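You operate a simulated robot arm through the tools that you are given. There is no shell and no other tool. Be economical: measure what you need, move in short steps, check, and stop when the job is done.

The job below is to be done with a simulated two-armed robot. You get a single attempt, and the scene is never put back.

JOB
Take the lid off the silver can that says "satin" on the workbench top and lay it down there.

The check looks at the end state, three seconds after you hand in, the way a careful person would. Anything else that was tipped, shoved, dropped, spilled or broken makes it a failure. A push-on lid holds only when it is set on centred and level and pressed home; a screw cap is set on level and turned clockwise until tight.

ROBOT AND FRAMES
Two 7-joint arms with two-finger parallel grippers on one trunk, on a base that drives. Base frame: it is fixed to the floor where the robot stands at the start and does not move with it; the origin is under the middle of the robot, x ahead of it, y to its left, z up; the surface under the hand at the start is at about z = 0.8. Readings come in m, rad, newtons and seconds.
The left shoulder is at the start at [0.08, 0.131, 0.947], the right one opposite. With the tool pointing down near the work surface each hand reaches from about 0.4 to 0.86 m from the robot's upright axis, wherever it stands, measured 20 degrees to its own side. Payload 1.57 kg a hand.
Tool frame (each hand has its own): the origin (TCP) lies between the finger pads and is the grasp point; the fingertips stand 0.03 m ahead of it; z points along the fingers, y is the line along which they close. Largest opening 0.11 m; finger width 0.024, thickness 0.012; the body of the gripper, 0.048 by 0.112 m, starts 0.078 m behind the TCP.
Orientation is that of the tool frame in the base frame, as [roll, pitch, yaw] about the fixed x, y, z axes, in that order (R = Rz(yaw) Ry(pitch) Rx(roll)). With the fingers straight down and closing along the base's y, the tool's x points along the base's -x, its y along +y and its z along -z.

CONTROLS
- The arms move only by the tool servo_tool. It takes "left_plan", "right_plan" or both (then of equal length, played together; a hand with none holds still); each is a list of rows, each a list of 3 entries, a list of its own where there are three numbers: the shift along the tool's x, y, z in mm, then the turn, a rotation vector about the tool's x, y, z in rad, then the finger opening in mm, from 0 to 110. In form: [[[tx, ty, tz], [ax, ay, az], gripper], ...]. A call has 1 to 12 rows; each row is the pose to reach, as a shift and turn from the pose commanded when the call began, along the tool's axes at that moment. Each row takes 0.2 s and may step no farther than 0.05 m and 0.15 rad from the row before; otherwise, or with a gripper value out of range, the whole call is refused. Where a pose cannot be reached the arm comes as near as it can. A force on the tool above 40 N (or 10 N above the force at the start of the call, whichever is more), or a blocked arm, ends the call early, and 0.2 s more pass. The fingers move at their own pace (about 0.108 m/s each) and stop on an object; they squeeze with about 40 N. The grip force told is the motor's: it shows also when the fingers shut on nothing. Time passes only in rows, and 0.2 s behind the last, so rows that repeat a pose let the fingers close. The reply holds the time, the measured pose of the TCP, the force on the tool along the base axes, the opening and the grip force, in the units named above and with some noise, with the torque about the TCP (base axes, N m) and any sound that the robot's microphone picked up.
- Cameras (640 x 400 px; columns grow to the right, rows downward): "scene" is now at [-0.0463, -0.0035, 1.4191]; the picture's right is [0.08, -1.00, 0.00], its down [-0.57, -0.04, -0.82] and it looks along [0.82, 0.06, -0.57] (base axes); focal length 254 px, centre (320, 200). "left" rides on the left gripper at [0.07, -0.016, -0.141] in its tool frame; the picture's right is [0.23, 0.97, 0.00], its down [-0.86, 0.20, -0.48] and it looks along [-0.47, 0.11, 0.88] (tool axes); focal length 222 px, centre (320, 200). "right" rides on the right gripper at [0.07, 0.016, -0.141] in its tool frame; the picture's right is [-0.23, 0.97, 0.00], its down [-0.86, -0.20, -0.48] and it looks along [-0.47, -0.11, 0.88] (tool axes); focal length 222 px, centre (320, 200).
- camera(camera): a new picture of that camera. No time passes.
- drive_base(legs): drives the robot by 1 to 6 legs, each [ahead, left, turn to the left] in m, m and rad, along the robot's own axes; the way and the turn of a leg run together, so that a leg with both is an arc; at most 1.5 m and 3.142 rad a leg. The arms and the cameras ride along, it lands a little off, and it stops where it bumps. It gives what a move gives.
- head_to(pan, tilt): turns the head with the scene camera to pan (to the left, within 1.902 rad either way) and tilt (down, from -0.506 to 1.204), counted from straight ahead of the robot. It gives what a move gives.
- locate(camera, pixels): for up to 12 pixels [column, row] of the newest picture of that camera ("zoom" is the newest enlarged one), the place [x, y, z] in the base frame of the surface seen there, good to about 0.002 m, but the place of the scene camera against the robot may be out by one fixed shift of up to 0.018 m in any direction. No time passes.
- inspect(camera, box): a new picture of the part [left, top, right, bottom] of that camera's present view, enlarged. No time passes.
- job_done(): hands the job in; it is judged then, once.

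Work in short steps. Measure before you move; look again where a grasp or a placing could have gone wrong, and mend it. You have 80 turns and 62 pictures in all, those below and enlarged ones among them. Open the grippers and draw the arms clear of the work before you hand the job in, unless the task says otherwise; then end with one line.

The tools are called after "Call:" as name(argument=value, ...) on one line, values as JSON. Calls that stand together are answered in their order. servo_tool: Moves the arms, as the interface text tells. Its arguments: {"type":"object","properties":{"left_plan":{"type":"array"},"right_plan":{"type":"array"}},"required":[]} The other tools are called the same way: drive_base (legs) drives the base; head_to (pan, tilt) turns the head that bears the scene camera; camera (camera) takes a picture; locate (camera, pixels) gives the place of the surface under pixels of a picture; inspect (camera, box) takes an enlarged picture of a part of a camera's view; job_done () hands the job in.

At the start:

```text
time: 0.0
left_tool_pos: [0.5101, 0.2508, 1.1308]
left_ee_rot: [3.141, -0.001, -3.141]
left_force: [-0.4, -0.7, -0.4]
left_wrist_torque: [0.02, -0.03, 0.01]
left_finger_gap: 0.1101
left_grip_force: 0.1
right_tool_pos: [0.5273, -0.1814, 1.0528]
right_ee_rot: [-3.141, 0.001, -3.141]
right_force: [0.3, 0.2, -0.5]
right_wrist_torque: [0.0, -0.01, -0.03]
right_finger_gap: 0.1099
right_grip_force: 0.0
robot x, y, heading: [0.0015, 0.001, 0.002]
head pan, tilt: [0.077, 0.609]
```

scene: 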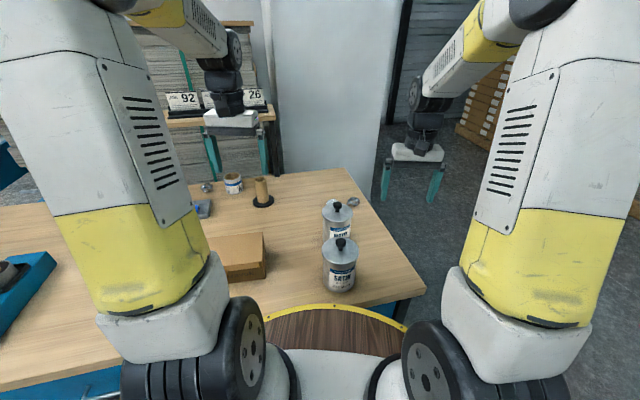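
right: 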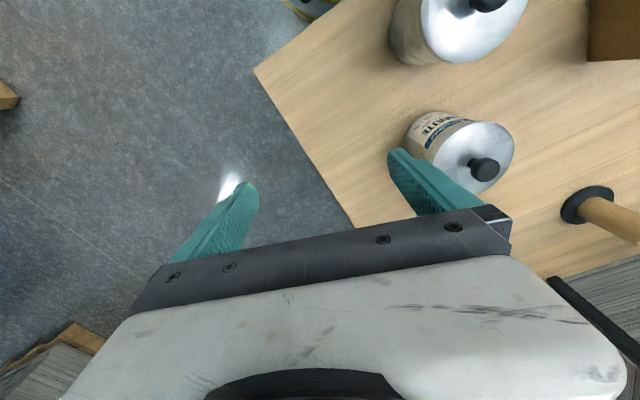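
left: 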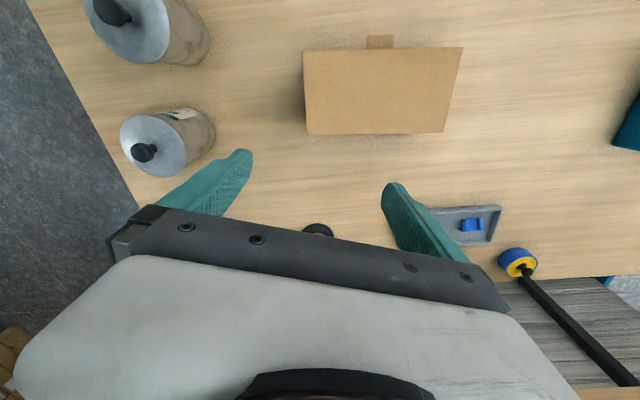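

I see two silver cans near (337,215) and (340,265); I enlarge that part to read the labels.

Call:
inspect(camera="scene", box=[270, 180, 410, 300])

```text
3.33 times, centred on (340, 240) of scene
```

zoom: 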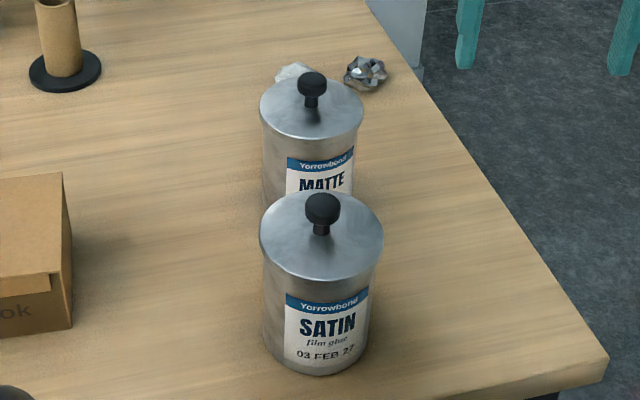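

The SATIN can is the nearer one. I locate its knob, lid rim and base, the matte can and the free table.

Call:
locate(camera="zoom", pixels=[[322, 205], [322, 228], [268, 240], [375, 240], [320, 272], [320, 370], [312, 82], [275, 115], [355, 115], [180, 250], [160, 330], [500, 330]])

Call:
locate(camera="right", pixels=[[488, 2], [435, 40], [486, 169], [515, 40]])

Call:
locate(camera="left", pixels=[[110, 8], [144, 152], [140, 45], [165, 30], [250, 100]])

```text
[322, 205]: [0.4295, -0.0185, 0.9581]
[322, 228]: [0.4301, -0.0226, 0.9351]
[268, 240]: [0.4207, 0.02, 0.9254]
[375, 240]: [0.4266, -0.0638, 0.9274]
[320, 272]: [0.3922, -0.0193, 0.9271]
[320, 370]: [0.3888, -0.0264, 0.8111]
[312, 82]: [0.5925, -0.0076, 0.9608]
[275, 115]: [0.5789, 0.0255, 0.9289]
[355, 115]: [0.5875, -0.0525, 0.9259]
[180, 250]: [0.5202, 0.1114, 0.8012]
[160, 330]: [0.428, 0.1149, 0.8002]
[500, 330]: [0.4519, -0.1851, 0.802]
```

```text
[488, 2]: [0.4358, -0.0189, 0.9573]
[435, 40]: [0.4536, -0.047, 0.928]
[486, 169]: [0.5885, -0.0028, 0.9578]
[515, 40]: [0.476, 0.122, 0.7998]
```

```text
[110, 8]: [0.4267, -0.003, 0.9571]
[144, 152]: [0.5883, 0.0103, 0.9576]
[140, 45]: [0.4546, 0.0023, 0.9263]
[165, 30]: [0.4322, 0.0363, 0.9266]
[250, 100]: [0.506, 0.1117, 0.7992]
```

The SATIN knob is about (0.433, -0.012, 0.957) with the lid top near z 0.927. I check the table edges on the right for a laying place, and back off 0.1 m for comfortable reach.

Call:
locate(camera="right", pixels=[[260, 70], [300, 130], [345, 205], [330, 100], [340, 60]])

Call:
drive_base(legs=[[-0.1, 0, 0]])

Call:
camera(camera="right")

Call:
camera(camera="scene")

```text
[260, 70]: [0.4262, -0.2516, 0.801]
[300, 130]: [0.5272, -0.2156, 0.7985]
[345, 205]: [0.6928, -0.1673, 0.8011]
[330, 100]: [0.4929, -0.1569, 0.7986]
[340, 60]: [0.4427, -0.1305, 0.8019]
```

```text
time: 1.1
left_tool_pos: [0.4112, 0.2522, 1.1294]
left_ee_rot: [-3.141, -0.001, -3.137]
left_force: [-0.4, 0.2, -0.4]
left_wrist_torque: [0.0, 0.05, -0.01]
left_finger_gap: 0.1102
left_grip_force: 0.1
right_tool_pos: [0.43, -0.1797, 1.054]
right_ee_rot: [-3.141, 0.001, -3.138]
right_force: [0.2, 0.1, -0.1]
right_wrist_torque: [0.0, -0.04, 0.01]
right_finger_gap: 0.1102
right_grip_force: 0.0
robot x, y, heading: [-0.0991, -0.0013, 0.003]
head pan, tilt: [0.077, 0.609]
```

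```text
57 pictures are left
```

right: 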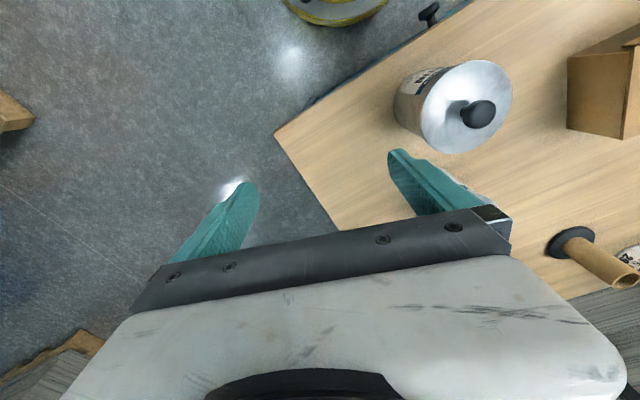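

```text
56 pictures are left
```

scene: 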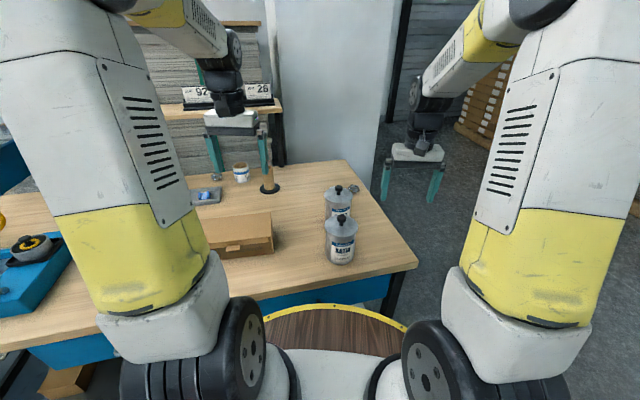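

The right camera now shows the SATIN knob at (478,113) and the lid around it. I measure the knob and lid edges there.

Call:
locate(camera="right", pixels=[[470, 112], [480, 112], [489, 113], [481, 104], [480, 121], [508, 90], [425, 130], [455, 151], [480, 63]])

```text
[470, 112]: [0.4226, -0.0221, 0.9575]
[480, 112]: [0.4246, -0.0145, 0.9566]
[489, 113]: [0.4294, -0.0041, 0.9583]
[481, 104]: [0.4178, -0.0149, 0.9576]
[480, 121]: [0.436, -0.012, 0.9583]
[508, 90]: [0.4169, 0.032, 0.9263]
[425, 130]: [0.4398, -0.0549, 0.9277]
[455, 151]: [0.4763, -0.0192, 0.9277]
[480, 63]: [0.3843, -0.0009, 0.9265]
```

Knob centre is about (0.429, -0.012), top z 0.958. I bring the right hand above it at the present height, then look.

Call:
servo_tool(right_plan=[[[0, 42, 0], [0, 0, 0], 80], [[0, 84, 0], [0, 0, 0], 80], [[0, 126, 0], [0, 0, 0], 80], [[0, 160, 0], [0, 0, 0], 80], [[0, 168, 0], [0, 0, 0], 80], [[0, 168, 0], [0, 0, 0], 80]])

Call:
camera(camera="right")

```text
time: 2.5
left_tool_pos: [0.4097, 0.253, 1.1312]
left_ee_rot: [-3.142, 0.001, -3.137]
left_force: [0.5, 0.2, 0.2]
left_wrist_torque: [0.02, -0.03, 0.01]
left_finger_gap: 0.1101
left_grip_force: 0.1
right_tool_pos: [0.4297, -0.0135, 1.0508]
right_ee_rot: [3.141, 0.001, -3.139]
right_force: [0.1, -0.2, 0.0]
right_wrist_torque: [-0.02, 0.0, 0.01]
right_finger_gap: 0.0802
right_grip_force: 0.1
robot x, y, heading: [-0.101, 0.0003, 0.008]
head pan, tilt: [0.077, 0.609]
```

```text
55 pictures are left
```

right: 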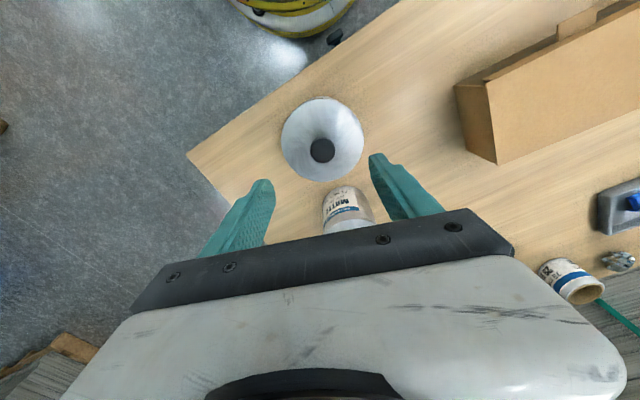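

The knob is at (322,150), between the fingers; I measure it again from this closer view.

Call:
locate(camera="right", pixels=[[322, 150], [312, 151], [332, 149], [322, 141], [322, 160], [285, 150], [362, 135], [322, 99], [322, 181]])

```text
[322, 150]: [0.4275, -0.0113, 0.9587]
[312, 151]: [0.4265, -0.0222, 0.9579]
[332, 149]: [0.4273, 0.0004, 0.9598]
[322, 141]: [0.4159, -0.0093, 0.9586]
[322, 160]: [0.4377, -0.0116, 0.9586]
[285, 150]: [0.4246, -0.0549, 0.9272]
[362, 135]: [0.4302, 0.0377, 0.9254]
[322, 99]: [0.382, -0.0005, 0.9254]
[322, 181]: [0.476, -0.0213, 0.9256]
```

Knob centre is (0.428, -0.011). I descend to TCP z 0.962 (tips 5 mm above the lid) with the fingers at 80 mm.

Call:
servo_tool(right_plan=[[[2, 2, 30], [0, 0, 0], 80], [[2, 2, 55], [0, 0, 0], 70], [[2, 2, 75], [0, 0, 0], 60], [[2, 2, 88], [0, 0, 0], 50], [[2, 2, 88], [0, 0, 0], 50]])

Call:
camera(camera="right")

```text
time: 3.7
left_tool_pos: [0.4096, 0.2525, 1.1304]
left_ee_rot: [-3.141, 0.0, -3.138]
left_force: [-0.2, -0.1, -0.4]
left_wrist_torque: [-0.02, 0.03, 0.0]
left_finger_gap: 0.11
left_grip_force: 0.1
right_tool_pos: [0.4272, -0.0104, 0.967]
right_ee_rot: [-3.141, -0.001, -3.139]
right_force: [-0.2, -0.2, 0.2]
right_wrist_torque: [-0.02, -0.04, 0.0]
right_finger_gap: 0.0499
right_grip_force: 0.0
robot x, y, heading: [-0.096, -0.0026, 0.006]
head pan, tilt: [0.077, 0.609]
```

```text
54 pictures are left
```

right: 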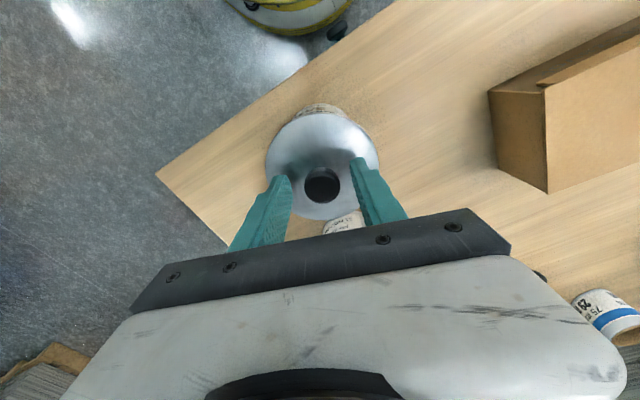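

The knob (322,186) lies between the fingers. I go down 4 mm and close in small steps.

Call:
servo_tool(right_plan=[[[0, 0, 4], [0, 0, 0], 40], [[0, 0, 4], [0, 0, 0], 32], [[0, 0, 4], [0, 0, 0], 26], [[0, 0, 4], [0, 0, 0], 15], [[0, 0, 4], [0, 0, 0], 5], [[0, 0, 4], [0, 0, 0], 5]])

Call:
inspect(camera="right", box=[220, 80, 440, 240])

```text
time: 5.1
left_tool_pos: [0.4109, 0.2524, 1.1306]
left_ee_rot: [-3.14, 0.001, -3.139]
left_force: [1.0, 0.0, 0.2]
left_wrist_torque: [0.0, -0.01, 0.01]
left_finger_gap: 0.1101
left_grip_force: 0.0
right_tool_pos: [0.4265, -0.0117, 0.9624]
right_ee_rot: [-3.141, -0.001, -3.138]
right_force: [0.2, 2.8, -0.3]
right_wrist_torque: [0.17, 0.05, -0.03]
right_finger_gap: 0.0256
right_grip_force: 37.5
robot x, y, heading: [-0.0975, -0.0003, 0.001]
head pan, tilt: [0.077, 0.609]
```

```text
2.50 times, centred on (330, 160) of right
```

zoom: 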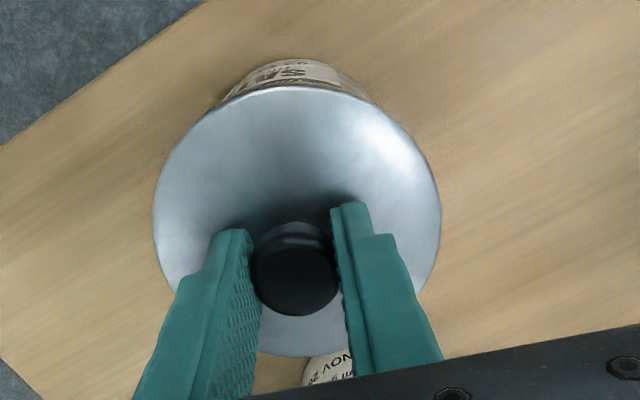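

The knob is gripped (gap 25.6 mm, 37.5 N). I pull up slowly by a few millimetres and read the forces.

Call:
servo_tool(right_plan=[[[0, 1, -1], [0, 0, 0], 5], [[0, 1, -2], [0, 0, 0], 5], [[0, 1, -3], [0, 0, 0], 5], [[0, 1, -4], [0, 0, 0], 5]])

Call:
camera(camera="scene")

```text
time: 6.1
left_tool_pos: [0.4105, 0.2531, 1.1301]
left_ee_rot: [-3.141, 0.001, -3.137]
left_force: [0.1, -0.7, -0.7]
left_wrist_torque: [0.0, -0.05, -0.02]
left_finger_gap: 0.1098
left_grip_force: 0.1
right_tool_pos: [0.4277, -0.0105, 0.9659]
right_ee_rot: [-3.141, 0.0, -3.138]
right_force: [1.1, 0.5, 0.4]
right_wrist_torque: [0.0, 0.02, -0.03]
right_finger_gap: 0.0257
right_grip_force: 37.1
robot x, y, heading: [-0.0986, 0.0015, 0.003]
head pan, tilt: [0.077, 0.609]
heard: snap
```

```text
52 pictures are left
```

scene: 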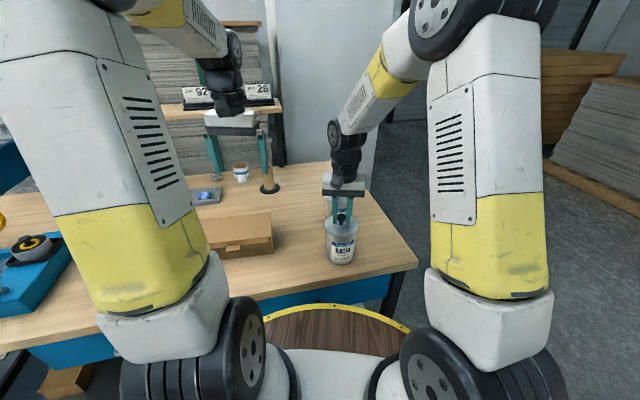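

A snap was heard and the force is low: the lid came loose. I lift 60 mm straight up and check the can stayed put.

Call:
servo_tool(right_plan=[[[0, 0, -5], [0, 0, 0], 5], [[0, 0, -12], [0, 0, 0], 5], [[0, 0, -22], [0, 0, 0], 5], [[0, 0, -35], [0, 0, 0], 5], [[0, 0, -48], [0, 0, 0], 5], [[0, 0, -60], [0, 0, 0], 5]])

Call:
inspect(camera="scene", box=[270, 150, 430, 290])

Call:
camera(camera="right")

```text
time: 7.5
left_tool_pos: [0.4101, 0.2527, 1.1301]
left_ee_rot: [-3.141, 0.0, -3.137]
left_force: [0.3, 0.0, -0.4]
left_wrist_torque: [0.01, 0.05, 0.02]
left_finger_gap: 0.11
left_grip_force: 0.0
right_tool_pos: [0.4285, -0.0072, 1.0269]
right_ee_rot: [-3.141, 0.0, -3.138]
right_force: [-0.3, -0.8, -0.3]
right_wrist_torque: [0.03, -0.02, 0.02]
right_finger_gap: 0.0258
right_grip_force: 37.3
robot x, y, heading: [-0.0993, 0.0012, 0.007]
head pan, tilt: [0.077, 0.609]
```

```text
2.86 times, centred on (350, 220) of scene
```

zoom: 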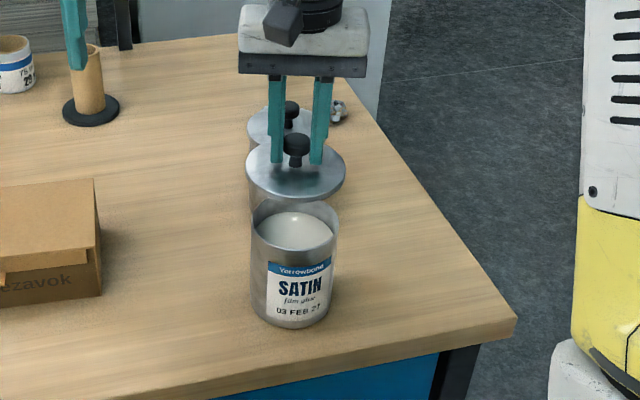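

```text
50 pictures are left
```

right: 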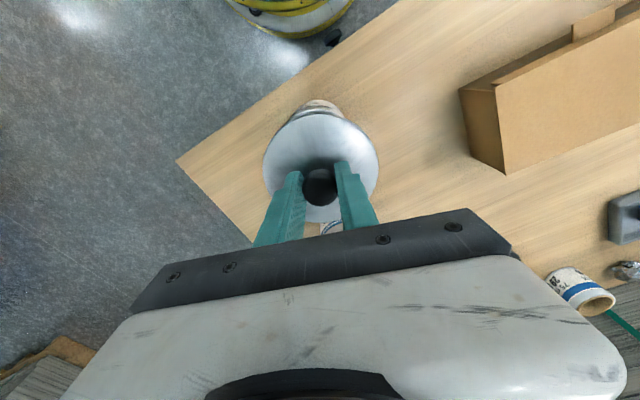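

The lid is free, the can stands. I carry it to above (0.47, -0.15), on clear table right of the can, at the same height.

Call:
servo_tool(right_plan=[[[-5, -18, -5], [0, 0, 0], 5], [[-14, -50, -5], [0, 0, 0], 5], [[-24, -84, -5], [0, 0, 0], 5], [[-34, -117, -5], [0, 0, 0], 5], [[-41, -140, -5], [0, 0, 0], 5], [[-42, -144, -5], [0, 0, 0], 5], [[-42, -144, -5], [0, 0, 0], 5]])

Call:
camera(camera="scene")

Call:
camera(camera="right")

Call:
camera(camera="left")

```text
time: 9.1
left_tool_pos: [0.409, 0.2528, 1.1305]
left_ee_rot: [-3.141, 0.0, -3.137]
left_force: [-0.1, -0.3, -0.1]
left_wrist_torque: [0.02, -0.01, 0.01]
left_finger_gap: 0.11
left_grip_force: 0.0
right_tool_pos: [0.4689, -0.1535, 1.0311]
right_ee_rot: [-3.141, 0.001, -3.138]
right_force: [-0.3, 0.0, 0.3]
right_wrist_torque: [0.02, 0.01, 0.0]
right_finger_gap: 0.0261
right_grip_force: 36.7
robot x, y, heading: [-0.1, 0.0015, 0.006]
head pan, tilt: [0.077, 0.609]
```

```text
49 pictures are left
```

scene: 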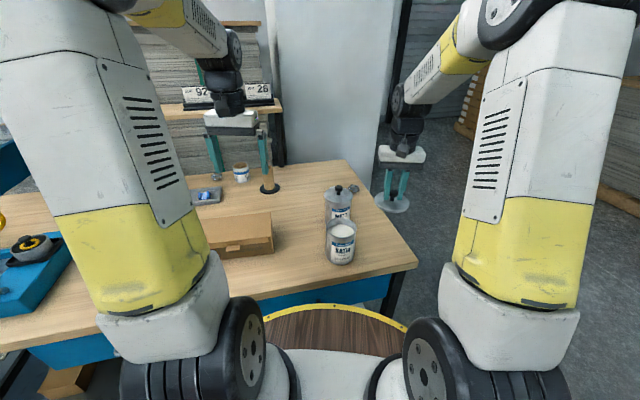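

```text
48 pictures are left
```

right: 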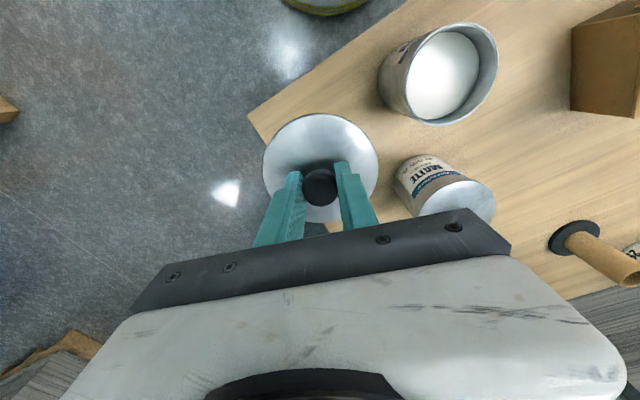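

```text
47 pictures are left
```

left: 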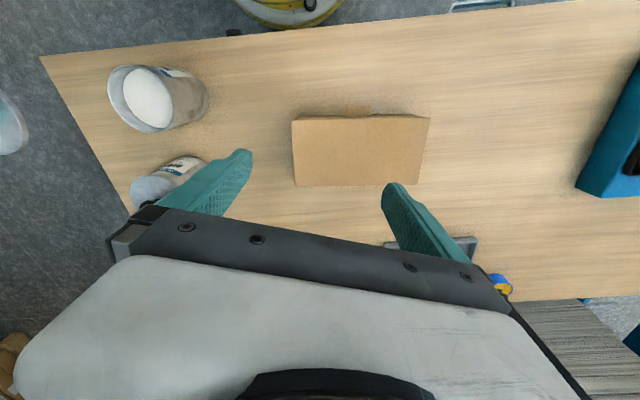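

The can stands open at (340,243) and the lid hangs in the hand. I recheck the table edges around the laying place.

Call:
locate(camera="right", pixels=[[253, 112], [262, 138], [300, 85], [345, 55], [385, 150]])

Call:
locate(camera="left", pixels=[[45, 62], [75, 115], [110, 172], [100, 55], [120, 95]])

Call:
locate(camera="scene", pixels=[[416, 265], [400, 240], [380, 215], [370, 245]])

```text
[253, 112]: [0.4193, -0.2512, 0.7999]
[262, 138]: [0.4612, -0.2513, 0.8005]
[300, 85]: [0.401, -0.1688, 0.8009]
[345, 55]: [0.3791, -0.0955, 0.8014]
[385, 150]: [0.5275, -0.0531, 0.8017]
```

```text
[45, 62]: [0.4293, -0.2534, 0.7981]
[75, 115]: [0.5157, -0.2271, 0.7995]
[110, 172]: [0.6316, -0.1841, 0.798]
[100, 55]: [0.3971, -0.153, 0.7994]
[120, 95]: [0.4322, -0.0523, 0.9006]
```

```text
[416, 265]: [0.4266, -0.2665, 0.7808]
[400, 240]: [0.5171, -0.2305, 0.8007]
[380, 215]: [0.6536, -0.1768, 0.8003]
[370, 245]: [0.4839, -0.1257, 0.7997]
```

The place is well inside the edges (x > 0.40, y > -0.24). I lower to TCP z about 0.86 first.

Call:
servo_tool(right_plan=[[[0, 0, 30], [0, 0, 0], 5], [[0, 0, 65], [0, 0, 0], 5], [[0, 0, 100], [0, 0, 0], 5], [[0, 0, 130], [0, 0, 0], 5], [[0, 0, 155], [0, 0, 0], 5], [[0, 0, 168], [0, 0, 0], 5], [[0, 0, 168], [0, 0, 0], 5]])

Call:
inspect(camera="scene", box=[300, 150, 460, 290])

```text
time: 10.7
left_tool_pos: [0.4108, 0.2534, 1.1306]
left_ee_rot: [-3.142, 0.001, -3.137]
left_force: [-0.7, -0.4, -0.5]
left_wrist_torque: [-0.02, 0.03, -0.04]
left_finger_gap: 0.1101
left_grip_force: 0.0
right_tool_pos: [0.4709, -0.1562, 0.8638]
right_ee_rot: [-3.141, 0.0, -3.137]
right_force: [1.1, -0.4, 0.0]
right_wrist_torque: [0.0, -0.03, 0.01]
right_finger_gap: 0.0261
right_grip_force: 37.3
robot x, y, heading: [-0.1008, -0.0026, 0.007]
head pan, tilt: [0.077, 0.609]
```

```text
2.86 times, centred on (380, 220) of scene
```

zoom: 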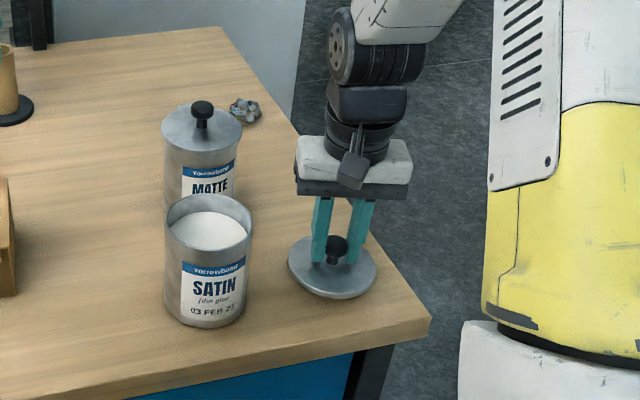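

The lid hovers just over the table. I lower in 2 mm steps until the force shows contact.

Call:
servo_tool(right_plan=[[[0, 0, 2], [0, 0, 0], 5], [[0, 0, 4], [0, 0, 0], 5], [[0, 0, 6], [0, 0, 0], 5], [[0, 0, 8], [0, 0, 0], 5], [[0, 0, 10], [0, 0, 0], 5]])

```text
time: 11.9
left_tool_pos: [0.4105, 0.2531, 1.1316]
left_ee_rot: [-3.141, -0.002, -3.139]
left_force: [-0.1, -0.3, 0.0]
left_wrist_torque: [0.02, -0.01, 0.0]
left_finger_gap: 0.1099
left_grip_force: 0.0
right_tool_pos: [0.4694, -0.1532, 0.8532]
right_ee_rot: [3.141, 0.001, -3.139]
right_force: [-3.8, -0.1, 13.7]
right_wrist_torque: [0.05, 0.2, 0.02]
right_finger_gap: 0.0257
right_grip_force: 37.0
robot x, y, heading: [-0.0953, -0.001, 0.003]
head pan, tilt: [0.077, 0.609]
```

Contact: 13.7 N up at z 0.853. I ease up 1 mm and open the fingers, keeping still.

Call:
servo_tool(right_plan=[[[0, 0, -1], [0, 0, 0], 5], [[0, 0, -1], [0, 0, 0], 30], [[0, 0, -1], [0, 0, 0], 40], [[0, 0, -1], [0, 0, 0], 55], [[0, 0, -1], [0, 0, 0], 55]])

Call:
inspect(camera="right", box=[220, 60, 440, 240])

```text
time: 13.1
left_tool_pos: [0.4102, 0.2529, 1.1298]
left_ee_rot: [-3.141, 0.002, -3.137]
left_force: [0.4, 0.0, -0.2]
left_wrist_torque: [0.01, 0.0, 0.0]
left_finger_gap: 0.11
left_grip_force: 0.1
right_tool_pos: [0.4702, -0.1515, 0.854]
right_ee_rot: [3.141, 0.001, -3.138]
right_force: [-0.2, 0.0, -0.4]
right_wrist_torque: [-0.01, -0.01, 0.02]
right_finger_gap: 0.0549
right_grip_force: 0.1
robot x, y, heading: [-0.1012, -0.0021, 0.001]
head pan, tilt: [0.077, 0.609]
```

```text
2.22 times, centred on (330, 150) of right
```

zoom: 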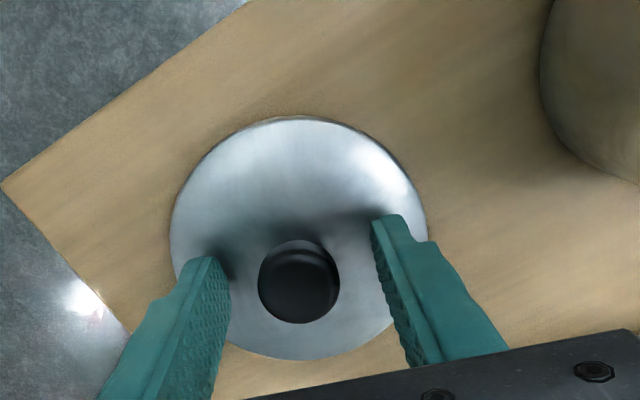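

The lid lies flat and the fingers are clear of the knob. I raise straight up and then draw to the right.

Call:
servo_tool(right_plan=[[[0, 0, -15], [0, 0, 0], 55], [[0, 0, -45], [0, 0, 0], 55], [[0, 0, -90], [0, 0, 0], 55], [[0, 0, -135], [0, 0, 0], 55], [[0, 0, -180], [0, 0, 0], 55], [[0, 0, -210], [0, 0, 0], 55], [[0, -40, -220], [0, 0, 0], 80], [[0, -80, -220], [0, 0, 0], 80], [[0, -110, -220], [0, 0, 0], 80], [[0, -110, -220], [0, 0, 0], 80]])

Call:
inspect(camera="scene", box=[280, 150, 440, 290])

Call:
camera(camera="scene")

```text
time: 15.3
left_tool_pos: [0.4101, 0.2525, 1.1306]
left_ee_rot: [3.142, -0.001, -3.139]
left_force: [0.6, -1.0, 0.0]
left_wrist_torque: [0.0, -0.01, 0.01]
left_finger_gap: 0.1102
left_grip_force: 0.0
right_tool_pos: [0.4702, -0.2633, 1.0758]
right_ee_rot: [3.14, 0.001, -3.138]
right_force: [1.2, 0.8, -0.1]
right_wrist_torque: [0.02, -0.02, 0.01]
right_finger_gap: 0.0799
right_grip_force: 0.2
robot x, y, heading: [-0.0993, 0.0002, 0.006]
head pan, tilt: [0.077, 0.609]
```

```text
2.86 times, centred on (360, 220) of scene
```

zoom: 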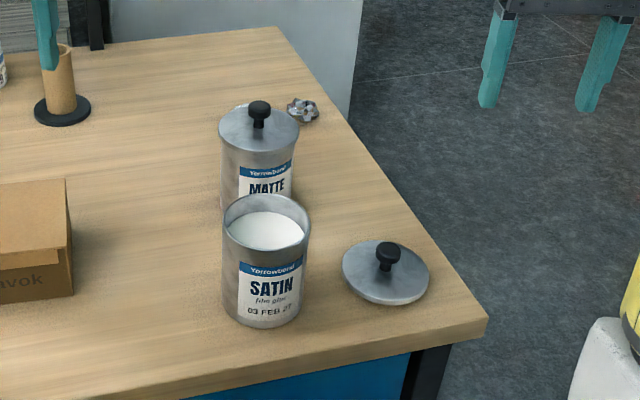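

```text
43 pictures are left
```

scene: 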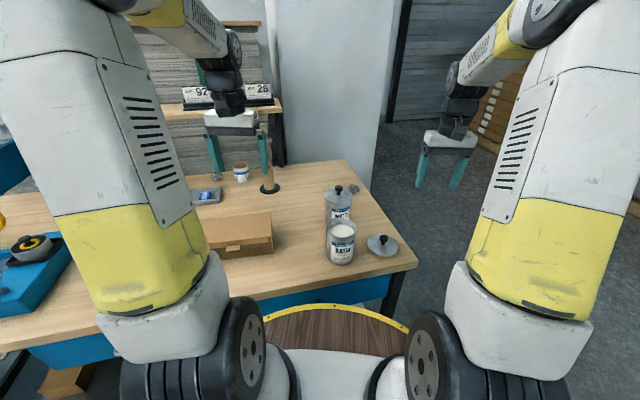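

The lid lies on the bench at (382,245), the SATIN can stands open, nothing else has moved and both hands are clear, so I hand in.

Call:
job_done()

```text
The job is handed in.
```

I took the lid off the "satin" can and laid it flat on the workbench to the right of the can. The can is still upright, and the last picture showed nothing else disturbed.
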